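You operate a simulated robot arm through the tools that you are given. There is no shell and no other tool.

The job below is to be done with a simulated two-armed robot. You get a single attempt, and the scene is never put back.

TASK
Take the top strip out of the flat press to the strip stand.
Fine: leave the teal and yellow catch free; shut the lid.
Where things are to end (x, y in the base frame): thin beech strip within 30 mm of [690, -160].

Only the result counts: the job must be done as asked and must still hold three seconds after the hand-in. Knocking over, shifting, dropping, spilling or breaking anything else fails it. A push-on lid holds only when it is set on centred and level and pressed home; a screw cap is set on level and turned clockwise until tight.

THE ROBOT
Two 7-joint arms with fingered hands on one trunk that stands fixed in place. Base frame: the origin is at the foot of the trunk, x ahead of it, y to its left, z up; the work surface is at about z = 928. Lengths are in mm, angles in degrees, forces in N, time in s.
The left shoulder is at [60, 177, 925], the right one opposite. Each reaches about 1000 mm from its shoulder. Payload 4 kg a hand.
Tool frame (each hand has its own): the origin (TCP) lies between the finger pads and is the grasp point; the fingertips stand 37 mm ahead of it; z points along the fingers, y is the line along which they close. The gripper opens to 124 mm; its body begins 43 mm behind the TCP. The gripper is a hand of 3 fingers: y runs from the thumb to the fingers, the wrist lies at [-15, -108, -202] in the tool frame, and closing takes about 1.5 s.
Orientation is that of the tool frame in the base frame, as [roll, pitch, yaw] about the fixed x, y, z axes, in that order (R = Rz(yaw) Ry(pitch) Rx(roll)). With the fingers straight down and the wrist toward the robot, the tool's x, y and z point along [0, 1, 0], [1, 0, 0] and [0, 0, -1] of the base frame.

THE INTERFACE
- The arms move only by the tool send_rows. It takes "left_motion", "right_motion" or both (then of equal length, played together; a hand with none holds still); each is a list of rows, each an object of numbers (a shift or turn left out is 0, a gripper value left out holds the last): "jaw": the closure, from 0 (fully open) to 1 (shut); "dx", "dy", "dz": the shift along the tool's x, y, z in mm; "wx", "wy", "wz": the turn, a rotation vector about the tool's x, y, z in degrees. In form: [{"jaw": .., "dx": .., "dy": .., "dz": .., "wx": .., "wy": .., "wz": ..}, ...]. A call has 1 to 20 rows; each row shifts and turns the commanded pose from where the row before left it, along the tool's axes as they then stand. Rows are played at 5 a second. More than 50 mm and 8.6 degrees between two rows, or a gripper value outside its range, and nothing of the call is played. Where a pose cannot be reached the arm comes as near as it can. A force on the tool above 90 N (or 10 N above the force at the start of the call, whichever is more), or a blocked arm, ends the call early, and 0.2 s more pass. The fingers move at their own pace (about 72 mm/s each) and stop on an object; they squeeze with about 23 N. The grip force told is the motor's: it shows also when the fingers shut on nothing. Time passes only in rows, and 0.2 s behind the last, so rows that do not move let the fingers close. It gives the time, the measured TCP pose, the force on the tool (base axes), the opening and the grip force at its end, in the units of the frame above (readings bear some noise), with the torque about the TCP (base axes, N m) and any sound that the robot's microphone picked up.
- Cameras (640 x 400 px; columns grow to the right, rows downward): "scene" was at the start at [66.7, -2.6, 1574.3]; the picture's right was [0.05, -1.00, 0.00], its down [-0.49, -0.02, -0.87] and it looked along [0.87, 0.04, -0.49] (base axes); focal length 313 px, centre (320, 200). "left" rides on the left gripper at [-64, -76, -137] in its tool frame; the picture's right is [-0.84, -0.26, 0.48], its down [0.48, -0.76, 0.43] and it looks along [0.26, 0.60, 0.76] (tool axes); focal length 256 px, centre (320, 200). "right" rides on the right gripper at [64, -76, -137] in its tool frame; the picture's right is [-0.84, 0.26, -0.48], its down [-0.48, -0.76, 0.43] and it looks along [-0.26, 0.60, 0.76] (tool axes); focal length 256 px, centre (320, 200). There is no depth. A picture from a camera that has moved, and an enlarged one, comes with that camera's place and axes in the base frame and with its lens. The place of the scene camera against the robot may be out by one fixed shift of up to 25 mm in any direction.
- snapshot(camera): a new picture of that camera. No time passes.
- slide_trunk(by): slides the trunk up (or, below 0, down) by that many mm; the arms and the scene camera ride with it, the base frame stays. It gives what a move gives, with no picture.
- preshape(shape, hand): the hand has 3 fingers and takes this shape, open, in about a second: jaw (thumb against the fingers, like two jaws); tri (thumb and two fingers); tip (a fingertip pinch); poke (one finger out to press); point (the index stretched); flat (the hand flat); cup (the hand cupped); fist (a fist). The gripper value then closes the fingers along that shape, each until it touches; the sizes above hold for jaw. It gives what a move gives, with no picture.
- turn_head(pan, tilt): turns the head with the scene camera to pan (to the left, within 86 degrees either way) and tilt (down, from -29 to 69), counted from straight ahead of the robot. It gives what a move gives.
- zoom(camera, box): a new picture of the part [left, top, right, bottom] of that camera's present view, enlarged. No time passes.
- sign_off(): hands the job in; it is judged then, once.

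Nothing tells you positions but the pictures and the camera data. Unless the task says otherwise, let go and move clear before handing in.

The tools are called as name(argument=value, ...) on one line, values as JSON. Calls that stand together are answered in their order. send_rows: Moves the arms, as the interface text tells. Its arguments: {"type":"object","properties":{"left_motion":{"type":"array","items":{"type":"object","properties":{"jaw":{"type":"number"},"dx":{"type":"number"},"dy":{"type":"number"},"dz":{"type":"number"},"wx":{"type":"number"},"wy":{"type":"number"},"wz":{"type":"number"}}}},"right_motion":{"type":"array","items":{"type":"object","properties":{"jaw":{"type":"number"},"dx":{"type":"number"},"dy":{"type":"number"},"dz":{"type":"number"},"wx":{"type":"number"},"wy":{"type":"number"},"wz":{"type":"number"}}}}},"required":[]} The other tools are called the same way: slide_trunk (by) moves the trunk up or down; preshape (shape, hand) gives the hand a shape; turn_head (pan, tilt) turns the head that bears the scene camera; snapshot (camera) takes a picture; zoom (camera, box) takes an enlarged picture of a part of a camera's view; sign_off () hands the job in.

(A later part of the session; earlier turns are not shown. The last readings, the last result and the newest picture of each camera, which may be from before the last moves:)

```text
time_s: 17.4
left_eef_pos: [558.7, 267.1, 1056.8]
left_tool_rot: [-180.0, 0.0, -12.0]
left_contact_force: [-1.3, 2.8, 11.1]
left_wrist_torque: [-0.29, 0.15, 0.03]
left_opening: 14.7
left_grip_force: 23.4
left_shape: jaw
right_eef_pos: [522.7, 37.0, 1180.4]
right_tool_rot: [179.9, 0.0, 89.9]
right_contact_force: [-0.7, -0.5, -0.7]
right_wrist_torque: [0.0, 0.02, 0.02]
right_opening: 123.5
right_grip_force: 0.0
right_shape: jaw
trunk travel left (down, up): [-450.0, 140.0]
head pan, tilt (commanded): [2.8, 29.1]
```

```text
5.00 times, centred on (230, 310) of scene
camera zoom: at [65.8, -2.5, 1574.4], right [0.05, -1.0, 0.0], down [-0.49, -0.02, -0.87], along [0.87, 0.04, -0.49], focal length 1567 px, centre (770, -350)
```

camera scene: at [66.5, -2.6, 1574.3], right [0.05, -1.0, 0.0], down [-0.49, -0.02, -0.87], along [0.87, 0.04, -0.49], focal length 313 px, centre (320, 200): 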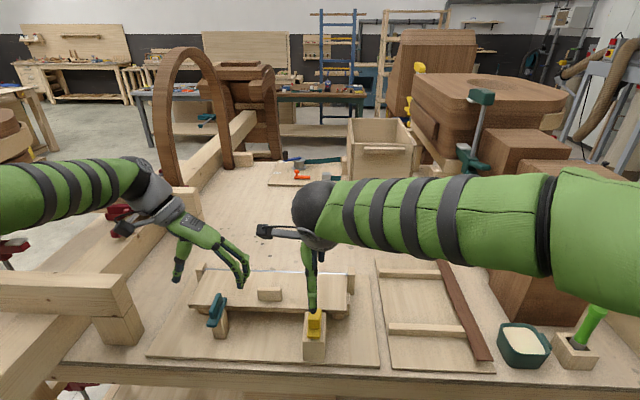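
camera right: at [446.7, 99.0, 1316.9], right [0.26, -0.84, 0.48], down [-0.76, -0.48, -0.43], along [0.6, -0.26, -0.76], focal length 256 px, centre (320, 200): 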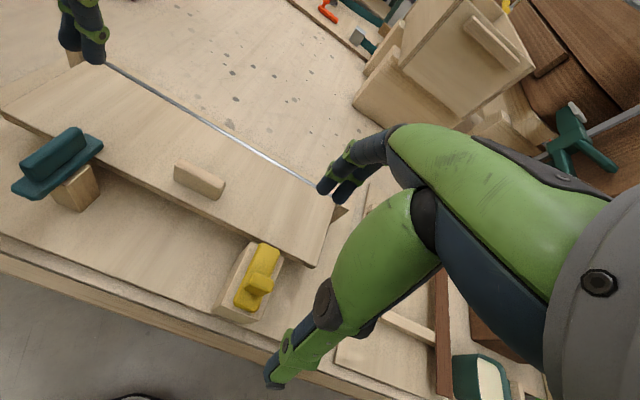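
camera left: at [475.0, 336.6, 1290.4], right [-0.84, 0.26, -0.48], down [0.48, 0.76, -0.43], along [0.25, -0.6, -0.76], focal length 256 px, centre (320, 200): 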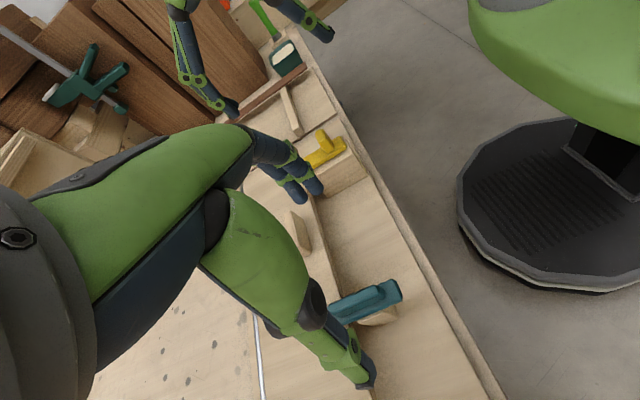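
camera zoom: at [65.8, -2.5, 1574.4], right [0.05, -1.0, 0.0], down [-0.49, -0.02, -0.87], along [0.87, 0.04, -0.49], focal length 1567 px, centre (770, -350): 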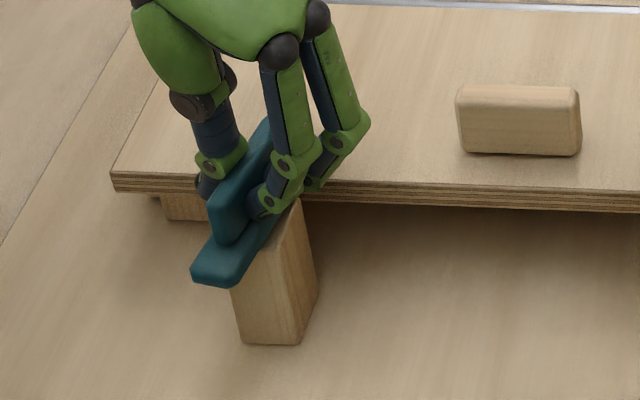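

The bar follows the hand in the clockwise sense (torque nearly zero), so that's the free direction. I continue turning that way in steps.

send_rows(left_motion=[{"wz": 4, "dz": -1}, {"wz": 4}, {"wz": 4}, {"wz": 4}, {"wz": 4}])

send_rows(left_motion=[{"wz": 4}, {"wz": 4}, {"wz": 4}, {"wz": 4}, {"wz": 4}])

zoom(camera="scene", box=[180, 270, 280, 350])

zoom(camera="right", box=[0, 0, 240, 240])

```text
time_s: 18.6
left_eef_pos: [558.7, 267.4, 1058.8]
left_tool_rot: [180.0, 0.0, -32.0]
left_contact_force: [-9.5, 5.0, -2.4]
left_wrist_torque: [-0.17, 0.35, 0.03]
left_opening: 14.4
left_grip_force: 22.8
left_shape: jaw
right_eef_pos: [522.4, 37.0, 1180.6]
right_tool_rot: [180.0, 0.0, 90.1]
right_contact_force: [-0.8, -0.3, 0.1]
right_wrist_torque: [0.02, 0.01, -0.01]
right_opening: 123.6
right_grip_force: 0.0
right_shape: jaw
trunk travel left (down, up): [-450.0, 140.0]
head pan, tilt (commanded): [2.8, 29.1]
```

```text
time_s: 19.8
left_eef_pos: [557.9, 267.3, 1057.6]
left_tool_rot: [180.0, 0.1, -52.0]
left_contact_force: [-9.3, 10.7, -1.7]
left_wrist_torque: [-0.02, 0.48, 0.05]
left_opening: 14.1
left_grip_force: 23.2
left_shape: jaw
right_eef_pos: [522.0, 38.3, 1179.8]
right_tool_rot: [180.0, 0.1, 90.0]
right_contact_force: [0.3, 0.3, 0.1]
right_wrist_torque: [0.02, -0.02, -0.03]
right_opening: 123.5
right_grip_force: 0.0
right_shape: jaw
trunk travel left (down, up): [-450.0, 140.0]
head pan, tilt (commanded): [2.8, 29.1]
```

```text
5.00 times, centred on (230, 310) of scene
camera zoom: at [65.8, -1.3, 1574.3], right [0.05, -1.0, 0.0], down [-0.49, -0.02, -0.87], along [0.87, 0.04, -0.49], focal length 1567 px, centre (770, -350)
```

zoom: 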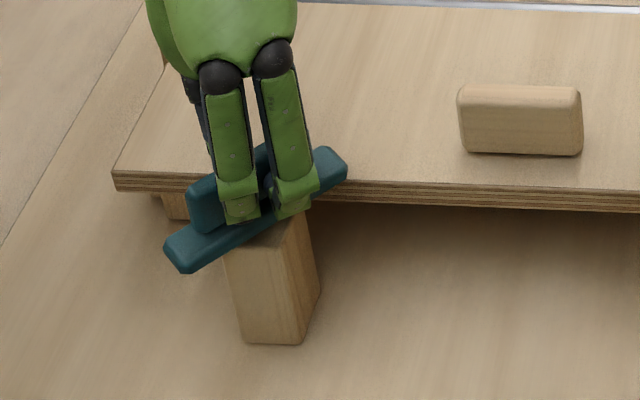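

```text
1.67 times, centred on (120, 120) of right
camera zoom: at [446.3, 100.4, 1316.6], right [0.26, -0.84, 0.48], down [-0.76, -0.48, -0.43], along [0.6, -0.26, -0.76], focal length 427 px, centre (653, 333)
```

zoom: 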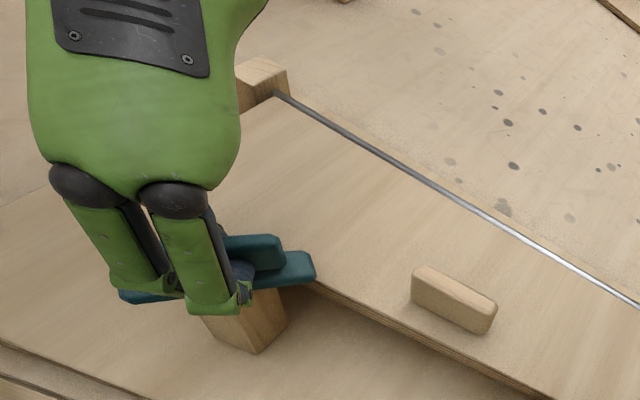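

It keeps turning well, now about 50°. I ease the small side force and continue to 90°.

send_rows(left_motion=[{"wz": 4, "dx": -2}, {"wz": 4}, {"wz": 4}, {"wz": 4}, {"wz": 4}])

send_rows(left_motion=[{"wz": 4}, {"wz": 4}, {"wz": 4}])

zoom(camera="scene", box=[180, 270, 280, 350])

zoom(camera="right", box=[0, 0, 240, 240])

```text
time_s: 21.0
left_eef_pos: [557.7, 269.1, 1057.8]
left_tool_rot: [180.0, 0.0, -72.0]
left_contact_force: [-2.0, 10.1, 1.3]
left_wrist_torque: [0.15, 0.4, 0.06]
left_opening: 13.9
left_grip_force: 23.5
left_shape: jaw
right_eef_pos: [523.6, 38.3, 1180.0]
right_tool_rot: [179.9, 0.1, 90.0]
right_contact_force: [0.4, -0.3, 0.4]
right_wrist_torque: [0.02, 0.02, 0.04]
right_opening: 123.6
right_grip_force: 0.1
right_shape: jaw
trunk travel left (down, up): [-450.0, 140.0]
head pan, tilt (commanded): [2.8, 29.1]
```

```text
time_s: 21.8
left_eef_pos: [558.9, 269.2, 1058.0]
left_tool_rot: [179.9, 0.0, -84.0]
left_contact_force: [-4.2, 11.1, -2.0]
left_wrist_torque: [0.22, 0.48, 0.05]
left_opening: 13.5
left_grip_force: 23.2
left_shape: jaw
right_eef_pos: [523.6, 38.3, 1179.4]
right_tool_rot: [179.9, 0.1, 89.9]
right_contact_force: [0.6, -0.8, 0.3]
right_wrist_torque: [-0.01, -0.01, 0.02]
right_opening: 123.7
right_grip_force: 0.1
right_shape: jaw
trunk travel left (down, up): [-450.0, 140.0]
head pan, tilt (commanded): [2.8, 29.1]
```

```text
5.00 times, centred on (230, 310) of scene
camera zoom: at [66.5, -1.1, 1574.3], right [0.05, -1.0, 0.0], down [-0.49, -0.02, -0.87], along [0.87, 0.04, -0.49], focal length 1567 px, centre (770, -350)
```

zoom: 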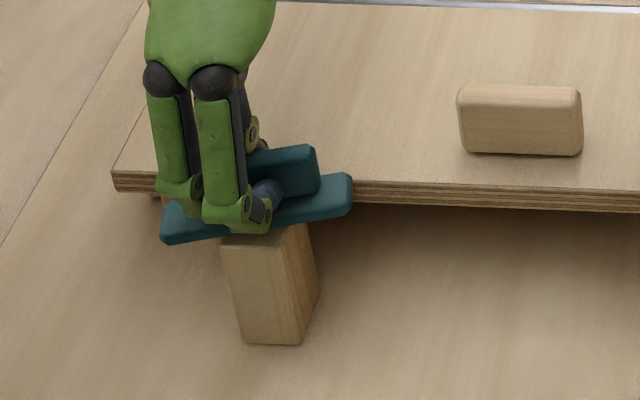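

```text
1.67 times, centred on (120, 120) of right
camera zoom: at [446.9, 100.5, 1316.4], right [0.26, -0.84, 0.48], down [-0.76, -0.48, -0.43], along [0.6, -0.26, -0.76], focal length 427 px, centre (653, 333)
```

zoom: 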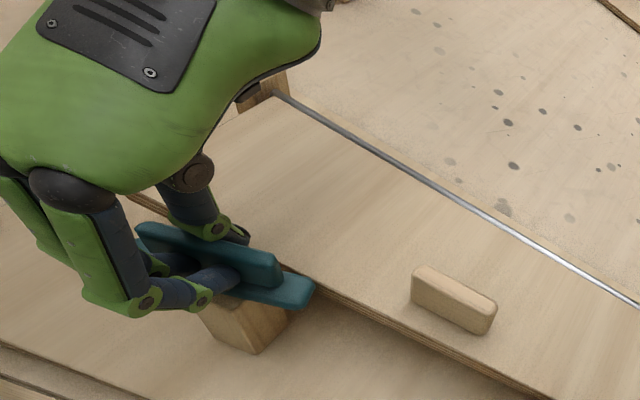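

Bar at about 80°. A little more to reach its full free position.

send_rows(left_motion=[{"wz": 4}, {"wz": 4}, {"wz": 4}, {"wz": 3}])

zoom(camera="scene", box=[180, 270, 280, 350])

zoom(camera="right", box=[40, 100, 130, 210])

```text
time_s: 22.8
left_eef_pos: [558.9, 269.3, 1058.0]
left_tool_rot: [180.0, 0.1, -99.1]
left_contact_force: [-1.4, 17.7, 0.6]
left_wrist_torque: [0.45, 0.38, 0.08]
left_opening: 13.2
left_grip_force: 22.7
left_shape: jaw
right_eef_pos: [523.1, 38.5, 1179.0]
right_tool_rot: [-179.9, 0.1, 90.0]
right_contact_force: [0.1, -0.2, -0.6]
right_wrist_torque: [-0.01, 0.02, -0.02]
right_opening: 123.6
right_grip_force: 0.0
right_shape: jaw
trunk travel left (down, up): [-450.0, 140.0]
head pan, tilt (commanded): [2.8, 29.1]
```

```text
5.00 times, centred on (230, 310) of scene
camera zoom: at [66.6, -0.7, 1574.3], right [0.05, -1.0, 0.0], down [-0.49, -0.02, -0.87], along [0.87, 0.04, -0.49], focal length 1567 px, centre (770, -350)
```

zoom: 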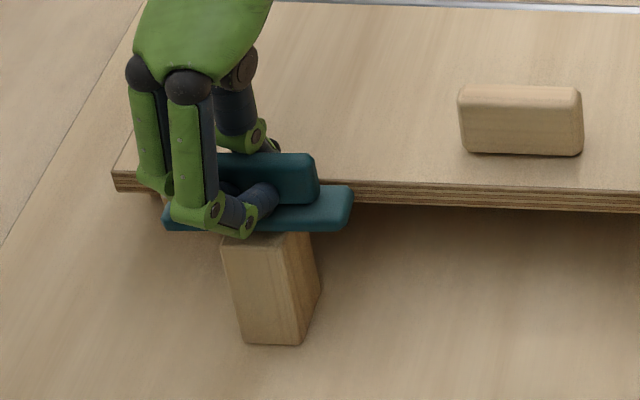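

```text
3.64 times, centred on (85, 155) of right
camera zoom: at [447.0, 100.9, 1316.4], right [0.26, -0.84, 0.48], down [-0.76, -0.48, -0.43], along [0.6, -0.26, -0.76], focal length 931 px, centre (1174, 364)
```

zoom: 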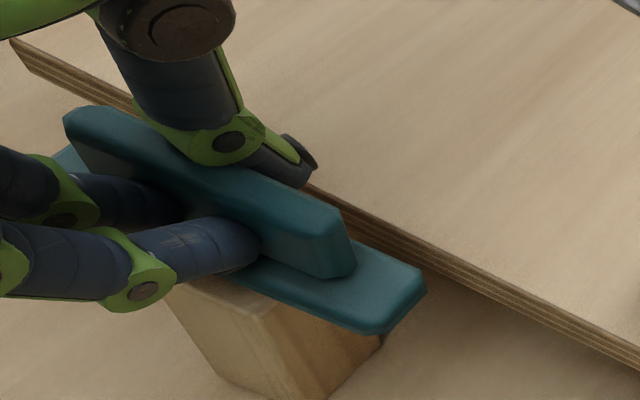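

The teal bar is now parallel to the lid front edge (fully free). I release and lift the left hand clear.

send_rows(left_motion=[{"jaw": 0.7}, {"jaw": 0.4}, {"jaw": 0.2}, {"jaw": 0}, {}, {}, {"dz": -30}, {"dz": -45}, {"dz": -45}])

zoom(camera="right", box=[0, 40, 320, 320])

zoom(camera="scene", box=[140, 240, 380, 390])

```text
time_s: 24.8
left_eef_pos: [548.1, 263.3, 1163.8]
left_tool_rot: [-179.6, 0.1, -99.0]
left_contact_force: [0.1, 1.2, 0.2]
left_wrist_torque: [-0.03, 0.0, 0.04]
left_opening: 123.6
left_grip_force: 0.0
left_shape: jaw
left hand out of reach, approached as far as the arm can: row 9
right_eef_pos: [522.7, 36.2, 1179.3]
right_tool_rot: [179.9, 0.0, 90.0]
right_contact_force: [0.3, 0.0, -0.1]
right_wrist_torque: [-0.05, -0.02, 0.01]
right_opening: 123.6
right_grip_force: 0.1
right_shape: jaw
trunk travel left (down, up): [-450.0, 140.0]
head pan, tilt (commanded): [2.8, 29.1]
```

```text
1.43 times, centred on (160, 180) of right
camera zoom: at [446.8, 99.9, 1316.4], right [0.26, -0.84, 0.48], down [-0.76, -0.48, -0.43], along [0.6, -0.26, -0.76], focal length 366 px, centre (549, 229)
```

zoom: 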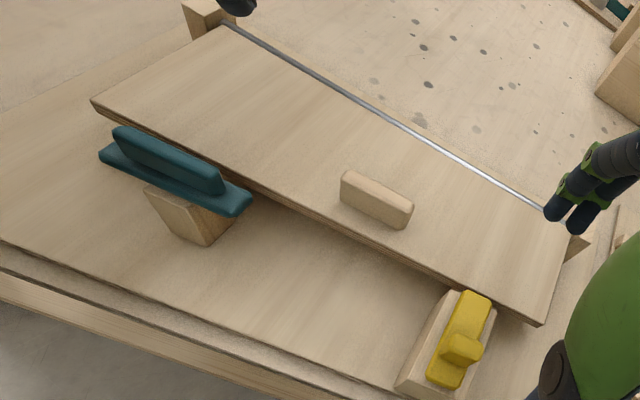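

```text
2.67 times, centred on (260, 315) of scene
camera zoom: at [66.4, -1.8, 1574.3], right [0.05, -1.0, 0.0], down [-0.49, -0.02, -0.87], along [0.87, 0.04, -0.49], focal length 836 px, centre (480, -107)
```

zoom: 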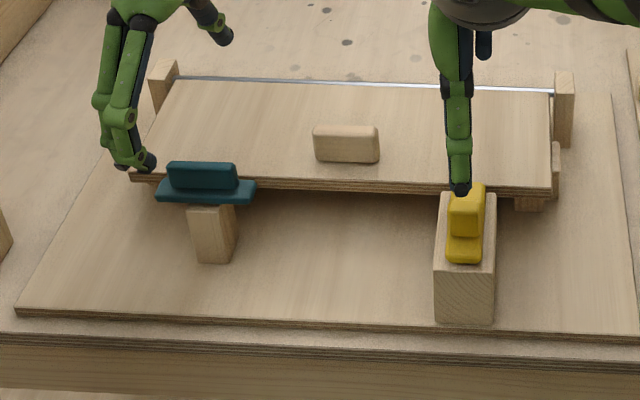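

Both catches are free now. I rotate the left hand back to its default orientation and keep it to the left as I prepare to lift the lid by its knob with the right hand.

send_rows(left_motion=[{"wz": -8.4}, {"wz": -8.4}, {"wz": -8.4}, {"wz": -8.4}, {"wz": -8.4}, {"wz": -8.4}, {"wz": -8.4}, {"wz": -8.4}, {"wz": -8.4}, {"wz": -8.4}, {"wz": -8.4}, {"wz": -8.4}])

send_rows(left_motion=[{"wz": -8.4}, {"wz": -8.4}, {"wz": -8.4}, {"wz": -8.4}, {"wz": -8.4}, {"wz": -8.4}, {"wz": -8.4}, {"wz": -8.4}, {"wz": -8.4}, {"wz": -8.4}, {"wz": -4.3}, {}])

snapshot(camera="scene")

snapshot(camera="left")

```text
time_s: 27.4
left_eef_pos: [548.6, 264.2, 1164.2]
left_tool_rot: [-180.0, 0.0, 1.9]
left_contact_force: [0.7, -0.6, -0.1]
left_wrist_torque: [0.0, 0.0, 0.04]
left_opening: 123.9
left_grip_force: 0.0
left_shape: jaw
right_eef_pos: [523.1, 37.2, 1180.4]
right_tool_rot: [180.0, 0.1, 90.0]
right_contact_force: [-0.3, -0.6, 0.1]
right_wrist_torque: [0.02, 0.03, 0.01]
right_opening: 123.7
right_grip_force: 0.0
right_shape: jaw
trunk travel left (down, up): [-450.0, 140.0]
head pan, tilt (commanded): [2.8, 29.1]
```

```text
time_s: 30.0
left_eef_pos: [548.6, 263.6, 1164.4]
left_tool_rot: [180.0, 0.0, 90.1]
left_contact_force: [1.3, -0.2, -0.7]
left_wrist_torque: [0.01, 0.0, -0.02]
left_opening: 123.7
left_grip_force: 0.0
left_shape: jaw
right_eef_pos: [523.6, 36.2, 1180.3]
right_tool_rot: [180.0, -0.1, 90.0]
right_contact_force: [-0.3, -0.5, 0.0]
right_wrist_torque: [-0.03, 0.03, 0.03]
right_opening: 123.5
right_grip_force: 0.1
right_shape: jaw
trunk travel left (down, up): [-450.0, 140.0]
head pan, tilt (commanded): [2.8, 29.1]
```

```text
taken
camera scene: at [66.6, -2.6, 1574.3], right [0.05, -1.0, 0.0], down [-0.49, -0.02, -0.87], along [0.87, 0.04, -0.49], focal length 313 px, centre (320, 200)
```

scene: 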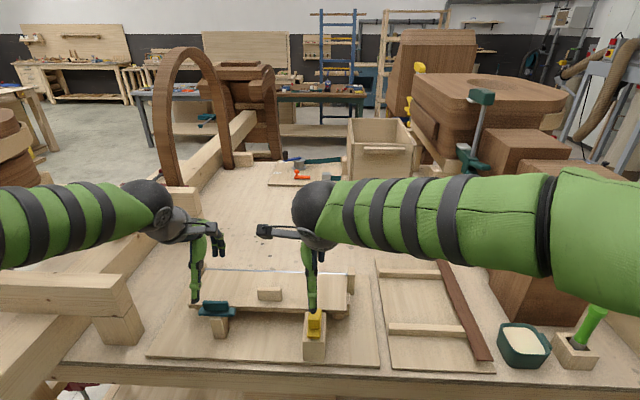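

```text
taken
camera left: at [472.0, 199.1, 1300.5], right [-0.25, -0.84, -0.48], down [-0.76, 0.48, -0.43], along [0.6, 0.26, -0.76], focal length 256 px, centre (320, 200)
```

left: 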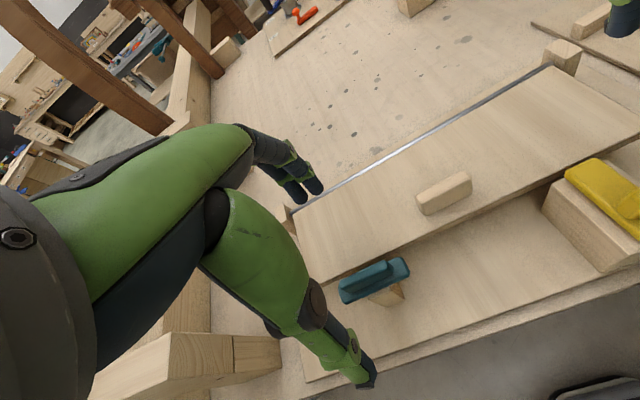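

I move the left hand back and out, and bring the right hand above the knob.

send_rows(left_motion=[{"dx": 22, "dy": -16, "dz": -8}, {"dx": 22, "dy": -16, "dz": -8}, {"dx": 22, "dy": -16, "dz": -8}, {}, {}], right_motion=[{"dx": 27, "dy": 21.5, "dz": 14}, {"dx": 27, "dy": 21.5, "dz": 14}, {"dx": 27, "dy": 21.5, "dz": 14}, {"dx": 27, "dy": 21.5, "dz": 14}, {}])

snapshot(camera="right")

snapshot(camera="left")

```text
time_s: 31.2
left_eef_pos: [500.0, 329.9, 1187.9]
left_tool_rot: [180.0, 0.1, 90.0]
left_contact_force: [0.3, -0.9, 0.6]
left_wrist_torque: [0.06, 0.0, 0.03]
left_opening: 123.4
left_grip_force: 0.1
left_shape: jaw
right_eef_pos: [609.1, 148.2, 1123.4]
right_tool_rot: [-180.0, 0.0, 90.0]
right_contact_force: [0.0, 0.7, -0.7]
right_wrist_torque: [0.02, 0.0, 0.0]
right_opening: 123.6
right_grip_force: 0.1
right_shape: jaw
trunk travel left (down, up): [-450.0, 140.0]
head pan, tilt (commanded): [2.8, 29.1]
```

```text
taken
camera right: at [532.4, 211.2, 1259.5], right [0.26, -0.84, 0.48], down [-0.76, -0.48, -0.44], along [0.6, -0.25, -0.76], focal length 256 px, centre (320, 200)
```

right: 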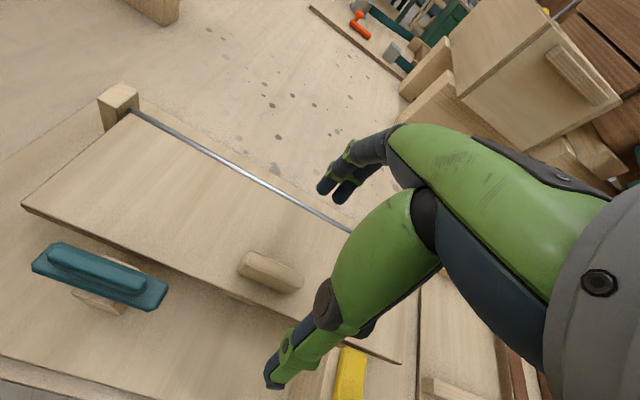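

```text
taken
camera left: at [422.9, 264.9, 1325.0], right [-0.26, -0.84, -0.48], down [-0.76, 0.48, -0.43], along [0.6, 0.26, -0.76], focal length 256 px, centre (320, 200)
```

left: 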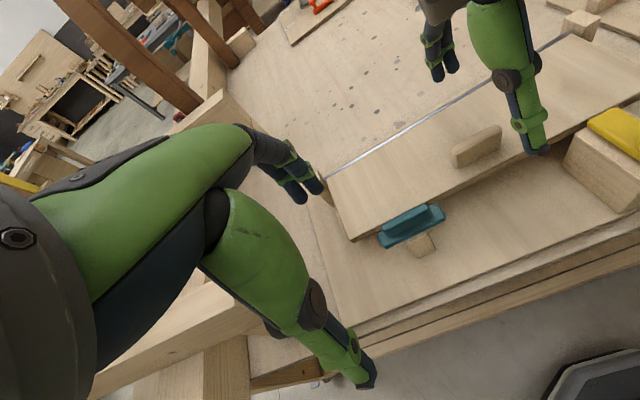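

send_rows(right_motion=[{"dz": 30}, {"dz": 30}, {"dz": 14, "dy": 1}, {"jaw": 0.4}, {"jaw": 0.8}, {"jaw": 1}, {"jaw": 1}, {"jaw": 1}, {"jaw": 1}, {"jaw": 1}, {"jaw": 1}])

zoom(camera="right", box=[160, 140, 480, 360])

zoom(camera="left", box=[340, 20, 640, 240])

```text
time_s: 33.6
left_eef_pos: [500.1, 330.0, 1188.8]
left_tool_rot: [180.0, 0.1, 90.1]
left_contact_force: [0.4, -0.1, -0.4]
left_wrist_torque: [0.03, 0.02, -0.01]
left_opening: 123.7
left_grip_force: 0.1
left_shape: jaw
right_eef_pos: [609.2, 145.0, 1049.8]
right_tool_rot: [-180.0, 0.0, 90.0]
right_contact_force: [-2.9, -1.6, 4.6]
right_wrist_torque: [-0.05, -0.38, 0.03]
right_opening: 22.8
right_grip_force: 23.2
right_shape: jaw
trunk travel left (down, up): [-450.0, 140.0]
head pan, tilt (commanded): [2.8, 29.1]
```

```text
1.82 times, centred on (320, 250) of right
camera zoom: at [532.5, 208.8, 1185.6], right [0.26, -0.84, 0.48], down [-0.76, -0.48, -0.44], along [0.6, -0.25, -0.76], focal length 465 px, centre (320, 109)
```

zoom: 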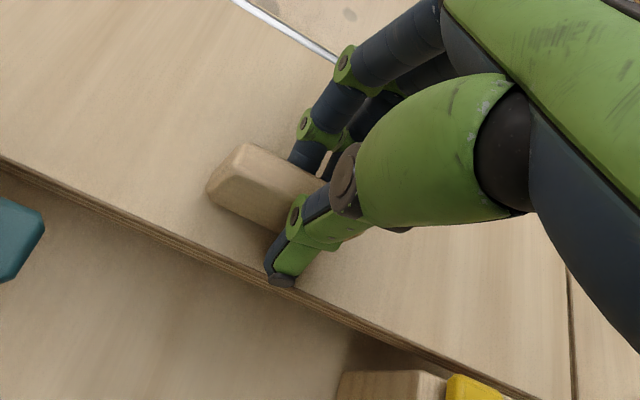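

```text
1.82 times, centred on (490, 130) of left
camera zoom: at [422.8, 264.9, 1325.1], right [-0.25, -0.84, -0.48], down [-0.76, 0.48, -0.43], along [0.6, 0.26, -0.76], focal length 465 px, centre (11, 327)
```

zoom: 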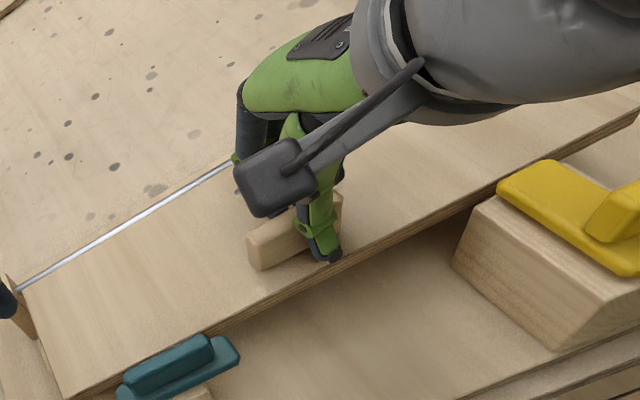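

Knob gripped. I begin lifting along the hinge arc in small steps and check forces.

send_rows(right_motion=[{"dy": 2.86, "dz": -5.62, "wx": 3}, {"dy": 2.86, "dz": -5.62, "wx": 3}])

zoom(camera="left", box=[340, 20, 640, 240])

```text
time_s: 34.2
left_eef_pos: [500.5, 330.4, 1188.5]
left_tool_rot: [-180.0, 0.0, 90.1]
left_contact_force: [0.2, -0.1, -0.1]
left_wrist_torque: [-0.01, 0.01, 0.01]
left_opening: 123.8
left_grip_force: 0.2
left_shape: jaw
right_eef_pos: [614.6, 146.1, 1059.5]
right_tool_rot: [-174.1, 0.1, 90.0]
right_contact_force: [-1.6, 0.6, 0.4]
right_wrist_torque: [0.01, -0.38, 0.0]
right_opening: 22.1
right_grip_force: 23.0
right_shape: jaw
trunk travel left (down, up): [-450.0, 140.0]
head pan, tilt (commanded): [2.8, 29.1]
```

```text
1.82 times, centred on (490, 130) of left
camera zoom: at [423.1, 265.0, 1324.9], right [-0.26, -0.84, -0.48], down [-0.76, 0.48, -0.43], along [0.6, 0.26, -0.76], focal length 465 px, centre (11, 327)
```

zoom: 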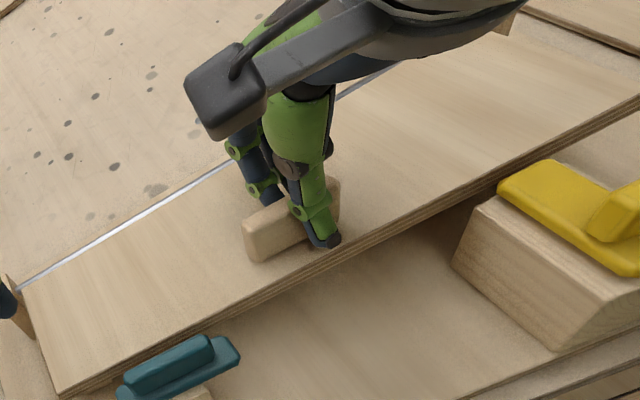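

send_rows(right_motion=[{"dy": 2.86, "dz": -5.62, "wx": 3}, {"dy": 2.86, "dz": -5.62, "wx": 3}, {"dy": 2.86, "dz": -5.62, "wx": 3}, {"dy": 2.86, "dz": -5.62, "wx": 3}])

snapshot(camera="left")

zoom(camera="scene", box=[140, 220, 380, 370])

```text
time_s: 35.2
left_eef_pos: [499.4, 331.0, 1188.5]
left_tool_rot: [180.0, 0.1, 90.1]
left_contact_force: [-0.3, 0.4, 1.5]
left_wrist_torque: [-0.01, 0.03, -0.01]
left_opening: 124.0
left_grip_force: 0.1
left_shape: jaw
right_eef_pos: [629.4, 146.5, 1079.8]
right_tool_rot: [-161.9, 0.0, 90.1]
right_contact_force: [-0.3, 2.0, -0.3]
right_wrist_torque: [0.08, -0.45, 0.01]
right_opening: 21.1
right_grip_force: 22.9
right_shape: jaw
trunk travel left (down, up): [-450.0, 140.0]
head pan, tilt (commanded): [2.8, 29.1]
```

```text
taken
camera left: at [423.4, 265.3, 1324.8], right [-0.26, -0.84, -0.48], down [-0.76, 0.48, -0.43], along [0.6, 0.26, -0.76], focal length 256 px, centre (320, 200)
```

left: 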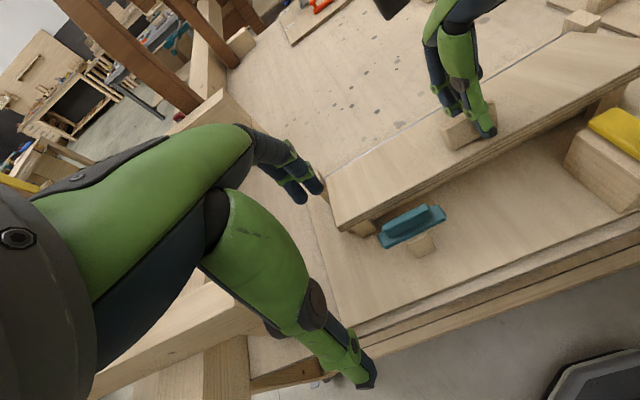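

```text
2.67 times, centred on (260, 295) of scene
camera zoom: at [66.6, -2.3, 1574.3], right [0.05, -1.0, 0.0], down [-0.49, -0.02, -0.87], along [0.87, 0.04, -0.49], focal length 836 px, centre (480, -53)
```

zoom: 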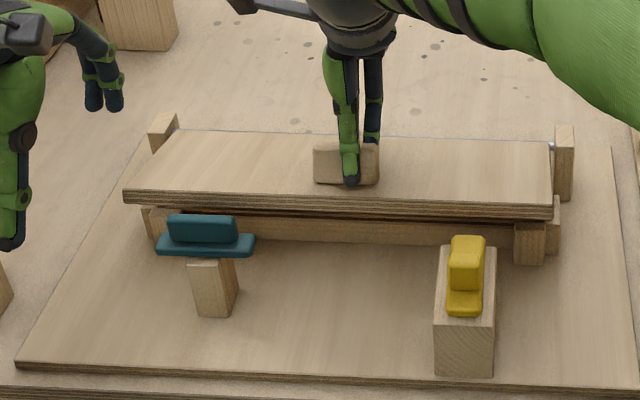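

The lid lifts smoothly with low forces; a stack of strips is showing under it. I continue opening.

send_rows(right_motion=[{"dy": 2.86, "dz": -5.62, "wx": 3}, {"dy": 2.86, "dz": -5.62, "wx": 3}, {"dy": 2.86, "dz": -5.62, "wx": 3}, {"dy": 2.86, "dz": -5.62, "wx": 3}, {"dy": 2.86, "dz": -5.62, "wx": 3}])

send_rows(right_motion=[{"dy": 2.86, "dz": -5.62, "wx": 3}, {"dy": 2.86, "dz": -5.62, "wx": 3}, {"dy": 2.86, "dz": -5.62, "wx": 3}, {"dy": 2.86, "dz": -5.62, "wx": 3}])

snapshot(camera="left")

zoom(camera="scene", box=[140, 220, 380, 370])

```text
time_s: 36.4
left_eef_pos: [500.5, 330.0, 1188.4]
left_tool_rot: [-179.9, 0.0, 90.1]
left_contact_force: [1.0, 0.2, 0.3]
left_wrist_torque: [-0.03, -0.02, 0.02]
left_opening: 123.7
left_grip_force: 0.1
left_shape: jaw
right_eef_pos: [655.2, 144.7, 1098.5]
right_tool_rot: [-146.9, 0.0, 90.1]
right_contact_force: [2.0, 6.3, 0.2]
right_wrist_torque: [0.21, -0.41, -0.01]
right_opening: 20.9
right_grip_force: 22.5
right_shape: jaw
trunk travel left (down, up): [-450.0, 140.0]
head pan, tilt (commanded): [2.8, 29.1]
```

```text
time_s: 37.4
left_eef_pos: [502.1, 328.7, 1188.7]
left_tool_rot: [-179.9, 0.1, 89.9]
left_contact_force: [1.4, -0.5, -1.0]
left_wrist_torque: [0.0, 0.0, 0.03]
left_opening: 124.0
left_grip_force: 0.1
left_shape: jaw
right_eef_pos: [644.4, 119.0, 1102.1]
right_tool_rot: [-134.7, 0.3, 90.0]
right_contact_force: [-0.1, 0.3, -0.5]
right_wrist_torque: [-0.01, 0.01, 0.02]
right_opening: 5.9
right_grip_force: 23.2
right_shape: jaw
right hand out of reach, approached as far as the arm can: row 2, 3, 4
trunk travel left (down, up): [-450.0, 140.0]
head pan, tilt (commanded): [2.8, 29.1]
```

```text
taken
camera left: at [425.2, 263.7, 1324.3], right [-0.26, -0.84, -0.48], down [-0.76, 0.48, -0.43], along [0.6, 0.26, -0.76], focal length 256 px, centre (320, 200)
```

left: 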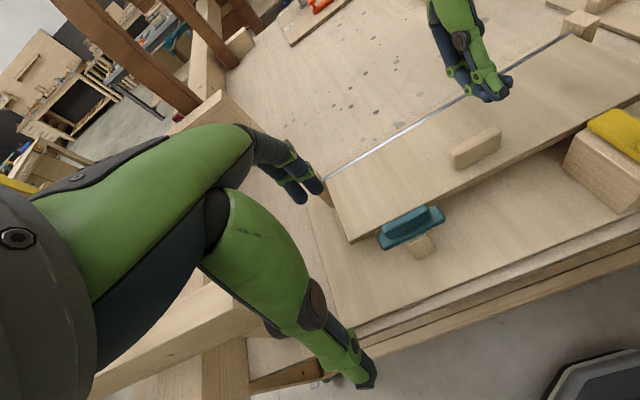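

```text
2.67 times, centred on (260, 295) of scene
camera zoom: at [68.4, -3.4, 1574.1], right [0.05, -1.0, 0.0], down [-0.49, -0.02, -0.87], along [0.87, 0.04, -0.49], focal length 836 px, centre (480, -53)
```

zoom: 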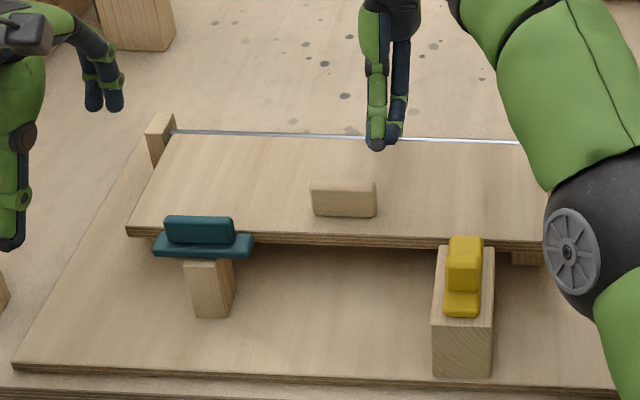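

The right arm hit its reach limit at about 36° and the knob slipped out, so the lid swung shut; everything still looks in place. The left arm is closer to the knob, so I'll use it for lifting (with the trunk raised) and the right hand for pushing. First I bring the right hand upright and back.

send_rows(right_motion=[{"wx": -7.5, "dz": -3}, {"wx": -7.5, "dz": -3}, {"wx": -7.5, "dz": -3}, {"wx": -7.5, "dz": -3}, {"wx": -7.5, "dz": -3}, {"wx": -7.5, "dz": -3}])

snapshot(camera="left")

snapshot(camera="scene")

```text
time_s: 38.8
left_eef_pos: [499.3, 331.0, 1188.0]
left_tool_rot: [-180.0, 0.0, 90.1]
left_contact_force: [0.1, -0.8, -0.1]
left_wrist_torque: [0.0, 0.0, -0.03]
left_opening: 124.2
left_grip_force: 0.0
left_shape: jaw
right_eef_pos: [649.9, 123.5, 1118.3]
right_tool_rot: [179.9, 0.0, 89.9]
right_contact_force: [0.3, 0.1, 0.4]
right_wrist_torque: [-0.02, 0.01, 0.04]
right_opening: 6.1
right_grip_force: 22.9
right_shape: jaw
trunk travel left (down, up): [-450.0, 140.0]
head pan, tilt (commanded): [2.8, 29.1]
```

```text
taken
camera left: at [422.8, 265.2, 1325.0], right [-0.25, -0.84, -0.48], down [-0.76, 0.48, -0.43], along [0.6, 0.26, -0.76], focal length 256 px, centre (320, 200)
```

left: 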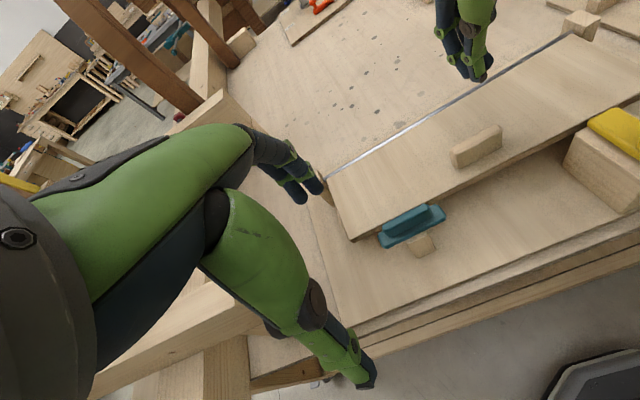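

```text
taken
camera scene: at [66.0, -2.4, 1574.3], right [0.05, -1.0, 0.0], down [-0.49, -0.02, -0.87], along [0.87, 0.04, -0.49], focal length 313 px, centre (320, 200)
```

scene: 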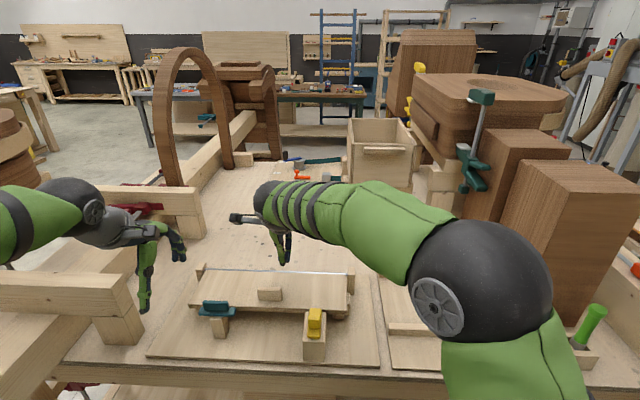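

send_rows(right_motion=[{"dx": -36, "dy": -18, "dz": -12}, {"dx": -36, "dy": -18, "dz": -12}, {"dx": -36, "dy": -18, "dz": -12}, {"dx": -36, "dy": -18, "dz": -12}, {"dx": -36, "dy": -18, "dz": -12}])

slide_trunk(by=130)

snapshot(camera="scene")

snapshot(camera="right")

```text
time_s: 40.0
left_eef_pos: [499.9, 330.2, 1190.0]
left_tool_rot: [180.0, 0.1, 90.1]
left_contact_force: [0.0, 0.5, 0.2]
left_wrist_torque: [0.0, -0.01, -0.04]
left_opening: 124.0
left_grip_force: 0.0
left_shape: jaw
right_eef_pos: [559.4, -58.2, 1177.7]
right_tool_rot: [180.0, 0.1, 90.0]
right_contact_force: [-0.4, -0.1, 0.7]
right_wrist_torque: [0.0, 0.0, 0.04]
right_opening: 5.9
right_grip_force: 22.8
right_shape: jaw
trunk travel left (down, up): [-450.0, 140.0]
head pan, tilt (commanded): [2.8, 29.1]
```

```text
time_s: 41.6
left_eef_pos: [499.8, 329.7, 1319.4]
left_tool_rot: [-179.9, 0.0, 90.1]
left_contact_force: [-0.2, -0.5, -0.5]
left_wrist_torque: [0.0, -0.01, 0.0]
left_opening: 123.8
left_grip_force: 0.0
left_shape: jaw
right_eef_pos: [561.1, -57.9, 1307.3]
right_tool_rot: [-180.0, 0.1, 90.0]
right_contact_force: [0.0, -0.7, -0.2]
right_wrist_torque: [0.0, 0.01, -0.02]
right_opening: 6.2
right_grip_force: 23.1
right_shape: jaw
trunk travel left (down, up): [-580.0, 10.0]
head pan, tilt (commanded): [2.8, 29.1]
```

```text
taken
camera scene: at [66.7, -2.6, 1704.2], right [0.05, -1.0, 0.0], down [-0.49, -0.02, -0.87], along [0.87, 0.04, -0.49], focal length 313 px, centre (320, 200)
```

scene: 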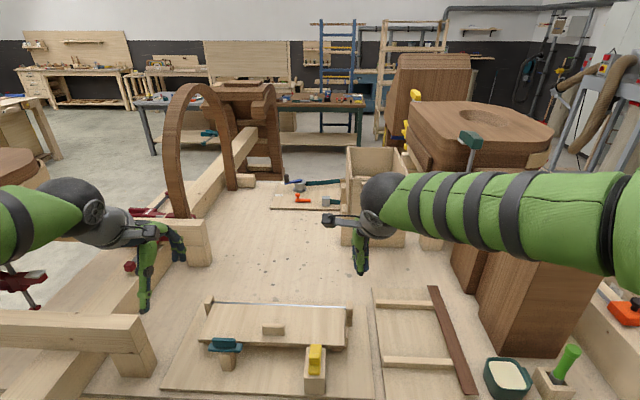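

```text
taken
camera right: at [485.2, 5.7, 1443.8], right [0.26, -0.84, 0.48], down [-0.76, -0.48, -0.43], along [0.6, -0.26, -0.76], focal length 256 px, centre (320, 200)
```

right: 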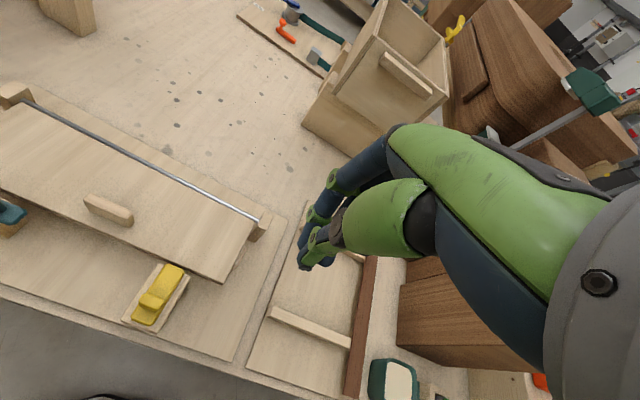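

Trunk is raised. The left hand goes over the knob now.

send_rows(left_motion=[{"dx": -24.7, "dy": 15.7, "dz": 28.4}, {"dx": -24.7, "dy": 15.7, "dz": 28.4}, {"dx": -24.7, "dy": 15.7, "dz": 28.4}, {"dx": -24.7, "dy": 15.7, "dz": 28.4}, {"dx": -24.7, "dy": 15.7, "dz": 28.4}, {"dx": -24.7, "dy": 15.7, "dz": 28.4}, {"dx": -24.7, "dy": 15.7, "dz": 28.4}, {}])

snapshot(camera="left")

snapshot(camera="right")

```text
time_s: 43.4
left_eef_pos: [609.2, 157.5, 1119.1]
left_tool_rot: [180.0, 0.0, 90.1]
left_contact_force: [0.4, 0.2, 0.2]
left_wrist_torque: [0.0, 0.02, 0.02]
left_opening: 123.8
left_grip_force: 0.1
left_shape: jaw
right_eef_pos: [561.1, -55.4, 1307.1]
right_tool_rot: [180.0, 0.1, 90.1]
right_contact_force: [0.4, 0.1, 0.2]
right_wrist_torque: [0.01, 0.01, 0.0]
right_opening: 6.1
right_grip_force: 23.0
right_shape: jaw
trunk travel left (down, up): [-580.0, 10.0]
head pan, tilt (commanded): [2.8, 29.1]
```

```text
taken
camera left: at [532.3, 92.2, 1255.5], right [-0.25, -0.84, -0.48], down [-0.76, 0.48, -0.44], along [0.6, 0.26, -0.76], focal length 256 px, centre (320, 200)
```

left: 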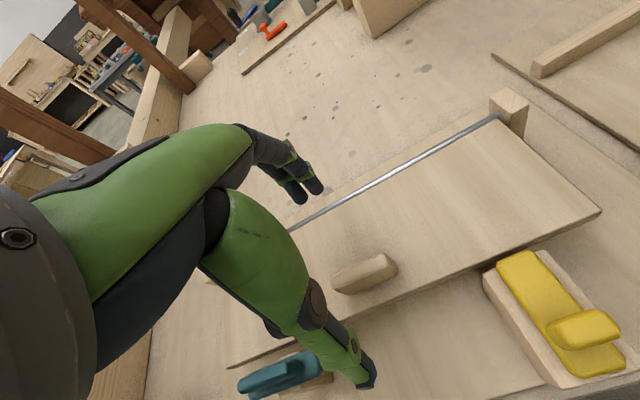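

```text
taken
camera right: at [484.4, 6.1, 1444.2], right [0.26, -0.84, 0.48], down [-0.76, -0.48, -0.43], along [0.6, -0.26, -0.76], focal length 256 px, centre (320, 200)
```

right: 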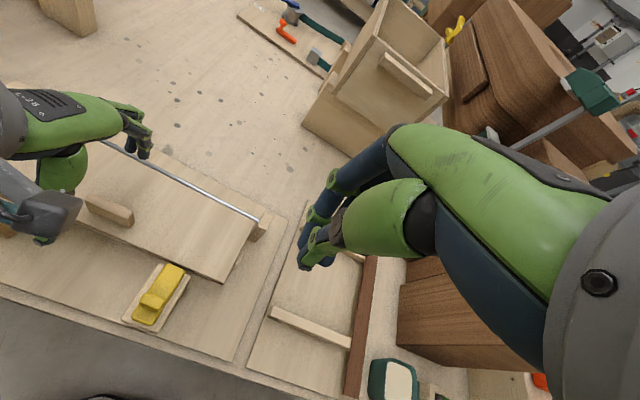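

send_rows(left_motion=[{"dx": -5, "dz": 30}, {"dz": 30}, {"dz": 12}, {"jaw": 0.4}, {"jaw": 0.8}, {"jaw": 1}, {"jaw": 1}, {"jaw": 1}, {"jaw": 1}, {"jaw": 1}, {"jaw": 1}])

zoom(camera="left", box=[160, 140, 480, 360])

zoom(camera="right", box=[0, 60, 280, 300])

```text
time_s: 45.8
left_eef_pos: [609.1, 152.2, 1047.4]
left_tool_rot: [180.0, 0.0, 90.0]
left_contact_force: [-4.6, 0.6, 2.7]
left_wrist_torque: [-0.01, -0.42, -0.04]
left_opening: 24.3
left_grip_force: 23.4
left_shape: jaw
right_eef_pos: [561.1, -57.3, 1307.3]
right_tool_rot: [-180.0, -0.1, 89.9]
right_contact_force: [1.1, 0.7, 0.6]
right_wrist_torque: [0.0, -0.01, 0.0]
right_opening: 6.0
right_grip_force: 23.4
right_shape: jaw
trunk travel left (down, up): [-580.0, 10.0]
head pan, tilt (commanded): [2.8, 29.1]
```

```text
1.82 times, centred on (320, 250) of left
camera zoom: at [532.1, 87.5, 1184.1], right [-0.26, -0.84, -0.48], down [-0.76, 0.48, -0.43], along [0.6, 0.26, -0.76], focal length 465 px, centre (320, 109)
```

zoom: 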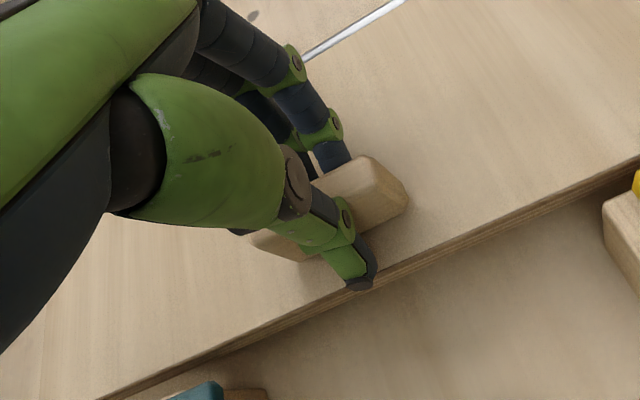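

```text
1.67 times, centred on (140, 180) of right
camera zoom: at [484.6, 5.6, 1444.1], right [0.26, -0.84, 0.48], down [-0.76, -0.48, -0.43], along [0.6, -0.26, -0.76], focal length 427 px, centre (620, 233)
```

zoom: 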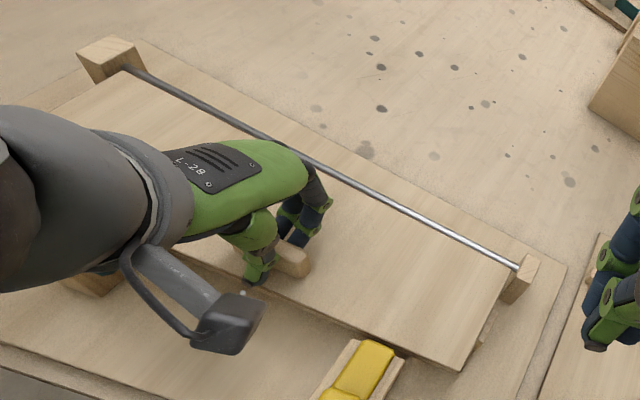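

Good grip. I lift the lid along the arc with the left hand, checking as I go.

send_rows(left_motion=[{"dy": 2.74, "dz": -5.63, "wx": 3}, {"dy": 2.74, "dz": -5.63, "wx": 3}, {"dy": 2.74, "dz": -5.63, "wx": 3}, {"dy": 2.74, "dz": -5.63, "wx": 3}, {"dy": 2.74, "dz": -5.63, "wx": 3}])

send_rows(left_motion=[{"dy": 2.74, "dz": -5.63, "wx": 3}, {"dy": 2.74, "dz": -5.63, "wx": 3}, {"dy": 2.74, "dz": -5.63, "wx": 3}, {"dy": 2.74, "dz": -5.63, "wx": 3}, {"dy": 2.74, "dz": -5.63, "wx": 3}])

zoom(camera="scene", box=[160, 250, 400, 400])

snapshot(camera="right")

```text
time_s: 47.0
left_eef_pos: [626.8, 154.0, 1075.7]
left_tool_rot: [-165.0, 0.1, 90.1]
left_contact_force: [1.3, -0.4, 0.4]
left_wrist_torque: [0.01, -0.52, -0.02]
left_opening: 23.5
left_grip_force: 22.7
left_shape: jaw
right_eef_pos: [561.2, -56.4, 1306.4]
right_tool_rot: [180.0, 0.0, 89.9]
right_contact_force: [-0.1, -0.2, 0.2]
right_wrist_torque: [-0.01, 0.0, 0.03]
right_opening: 6.3
right_grip_force: 22.9
right_shape: jaw
trunk travel left (down, up): [-580.0, 10.0]
head pan, tilt (commanded): [2.8, 29.1]
```

```text
time_s: 48.2
left_eef_pos: [648.8, 153.1, 1096.9]
left_tool_rot: [-150.0, 0.0, 90.1]
left_contact_force: [3.6, -0.4, -3.2]
left_wrist_torque: [-0.04, -0.64, -0.01]
left_opening: 22.6
left_grip_force: 22.7
left_shape: jaw
right_eef_pos: [562.9, -57.0, 1308.1]
right_tool_rot: [179.9, 0.0, 90.1]
right_contact_force: [-0.1, -0.3, 0.7]
right_wrist_torque: [0.01, 0.0, -0.03]
right_opening: 6.0
right_grip_force: 23.4
right_shape: jaw
trunk travel left (down, up): [-580.0, 10.0]
head pan, tilt (commanded): [2.8, 29.1]
```

```text
2.67 times, centred on (280, 325) of scene
camera zoom: at [67.5, -2.6, 1704.3], right [0.05, -1.0, 0.0], down [-0.49, -0.02, -0.87], along [0.87, 0.04, -0.49], focal length 836 px, centre (427, -133)
```

zoom: 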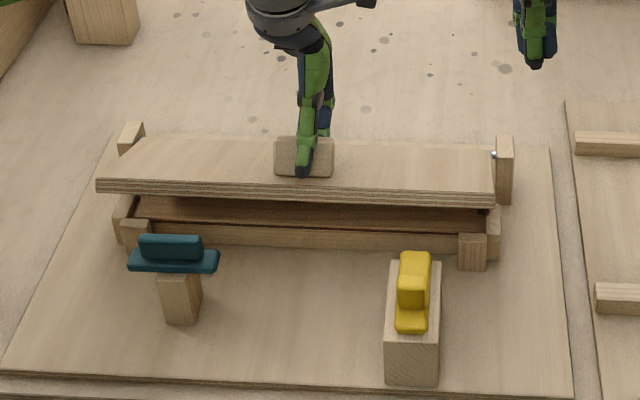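

```text
taken
camera right: at [485.9, 5.7, 1443.6], right [0.26, -0.84, 0.48], down [-0.76, -0.48, -0.43], along [0.6, -0.26, -0.76], focal length 256 px, centre (320, 200)
```

right: 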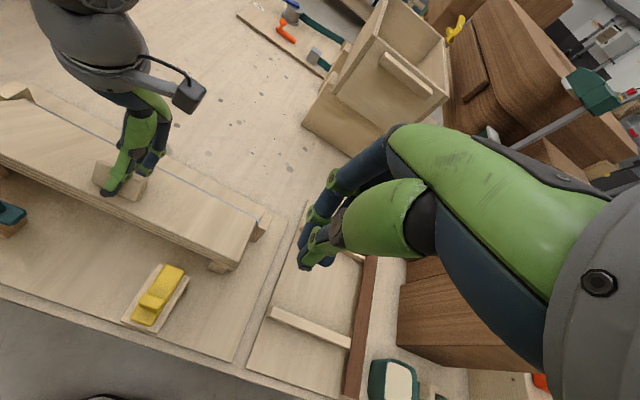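

send_rows(left_motion=[{"dy": 2.74, "dz": -5.63, "wx": 3}, {"dy": 2.74, "dz": -5.63, "wx": 3}, {"dy": 2.74, "dz": -5.63, "wx": 3}])

send_rows(left_motion=[{"dy": 1.83, "dz": -3.75, "wx": 2}, {"dy": 1.83, "dz": -3.75, "wx": 2}, {"dy": 1.83, "dz": -3.75, "wx": 2}])

zoom(camera="scene", box=[160, 250, 400, 400])

snapshot(camera="right")

```text
time_s: 49.0
left_eef_pos: [664.3, 152.8, 1103.8]
left_tool_rot: [-140.9, 0.0, 90.1]
left_contact_force: [4.4, 0.7, -2.2]
left_wrist_torque: [0.02, -0.61, -0.02]
left_opening: 22.5
left_grip_force: 23.2
left_shape: jaw
right_eef_pos: [561.5, -56.7, 1308.0]
right_tool_rot: [179.9, 0.1, 90.1]
right_contact_force: [0.1, 0.1, -0.2]
right_wrist_torque: [-0.05, 0.01, 0.03]
right_opening: 6.0
right_grip_force: 22.9
right_shape: jaw
trunk travel left (down, up): [-580.0, 10.0]
head pan, tilt (commanded): [2.8, 29.1]
```

```text
time_s: 49.8
left_eef_pos: [677.5, 153.4, 1109.5]
left_tool_rot: [-135.0, 0.1, 90.2]
left_contact_force: [1.8, 0.0, 0.3]
left_wrist_torque: [-0.04, -0.43, -0.01]
left_opening: 22.0
left_grip_force: 23.3
left_shape: jaw
right_eef_pos: [562.0, -56.6, 1307.2]
right_tool_rot: [180.0, 0.0, 90.0]
right_contact_force: [0.5, -0.3, -0.1]
right_wrist_torque: [-0.02, 0.0, 0.0]
right_opening: 6.2
right_grip_force: 23.5
right_shape: jaw
trunk travel left (down, up): [-580.0, 10.0]
head pan, tilt (commanded): [2.8, 29.1]
```

```text
2.67 times, centred on (280, 325) of scene
camera zoom: at [66.8, -2.7, 1704.4], right [0.05, -1.0, 0.0], down [-0.49, -0.02, -0.87], along [0.87, 0.04, -0.49], focal length 836 px, centre (427, -133)
```

zoom: 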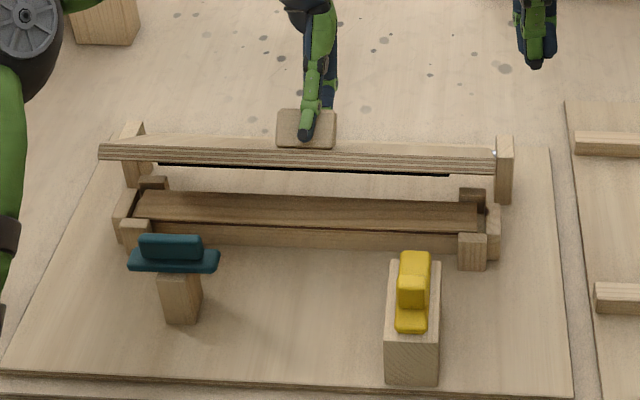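

```text
taken
camera right: at [485.3, 5.5, 1443.9], right [0.26, -0.84, 0.48], down [-0.76, -0.48, -0.43], along [0.6, -0.26, -0.76], focal length 256 px, centre (320, 200)
```

right: 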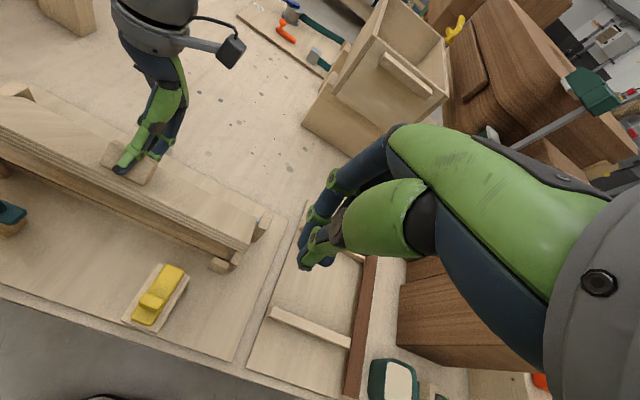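

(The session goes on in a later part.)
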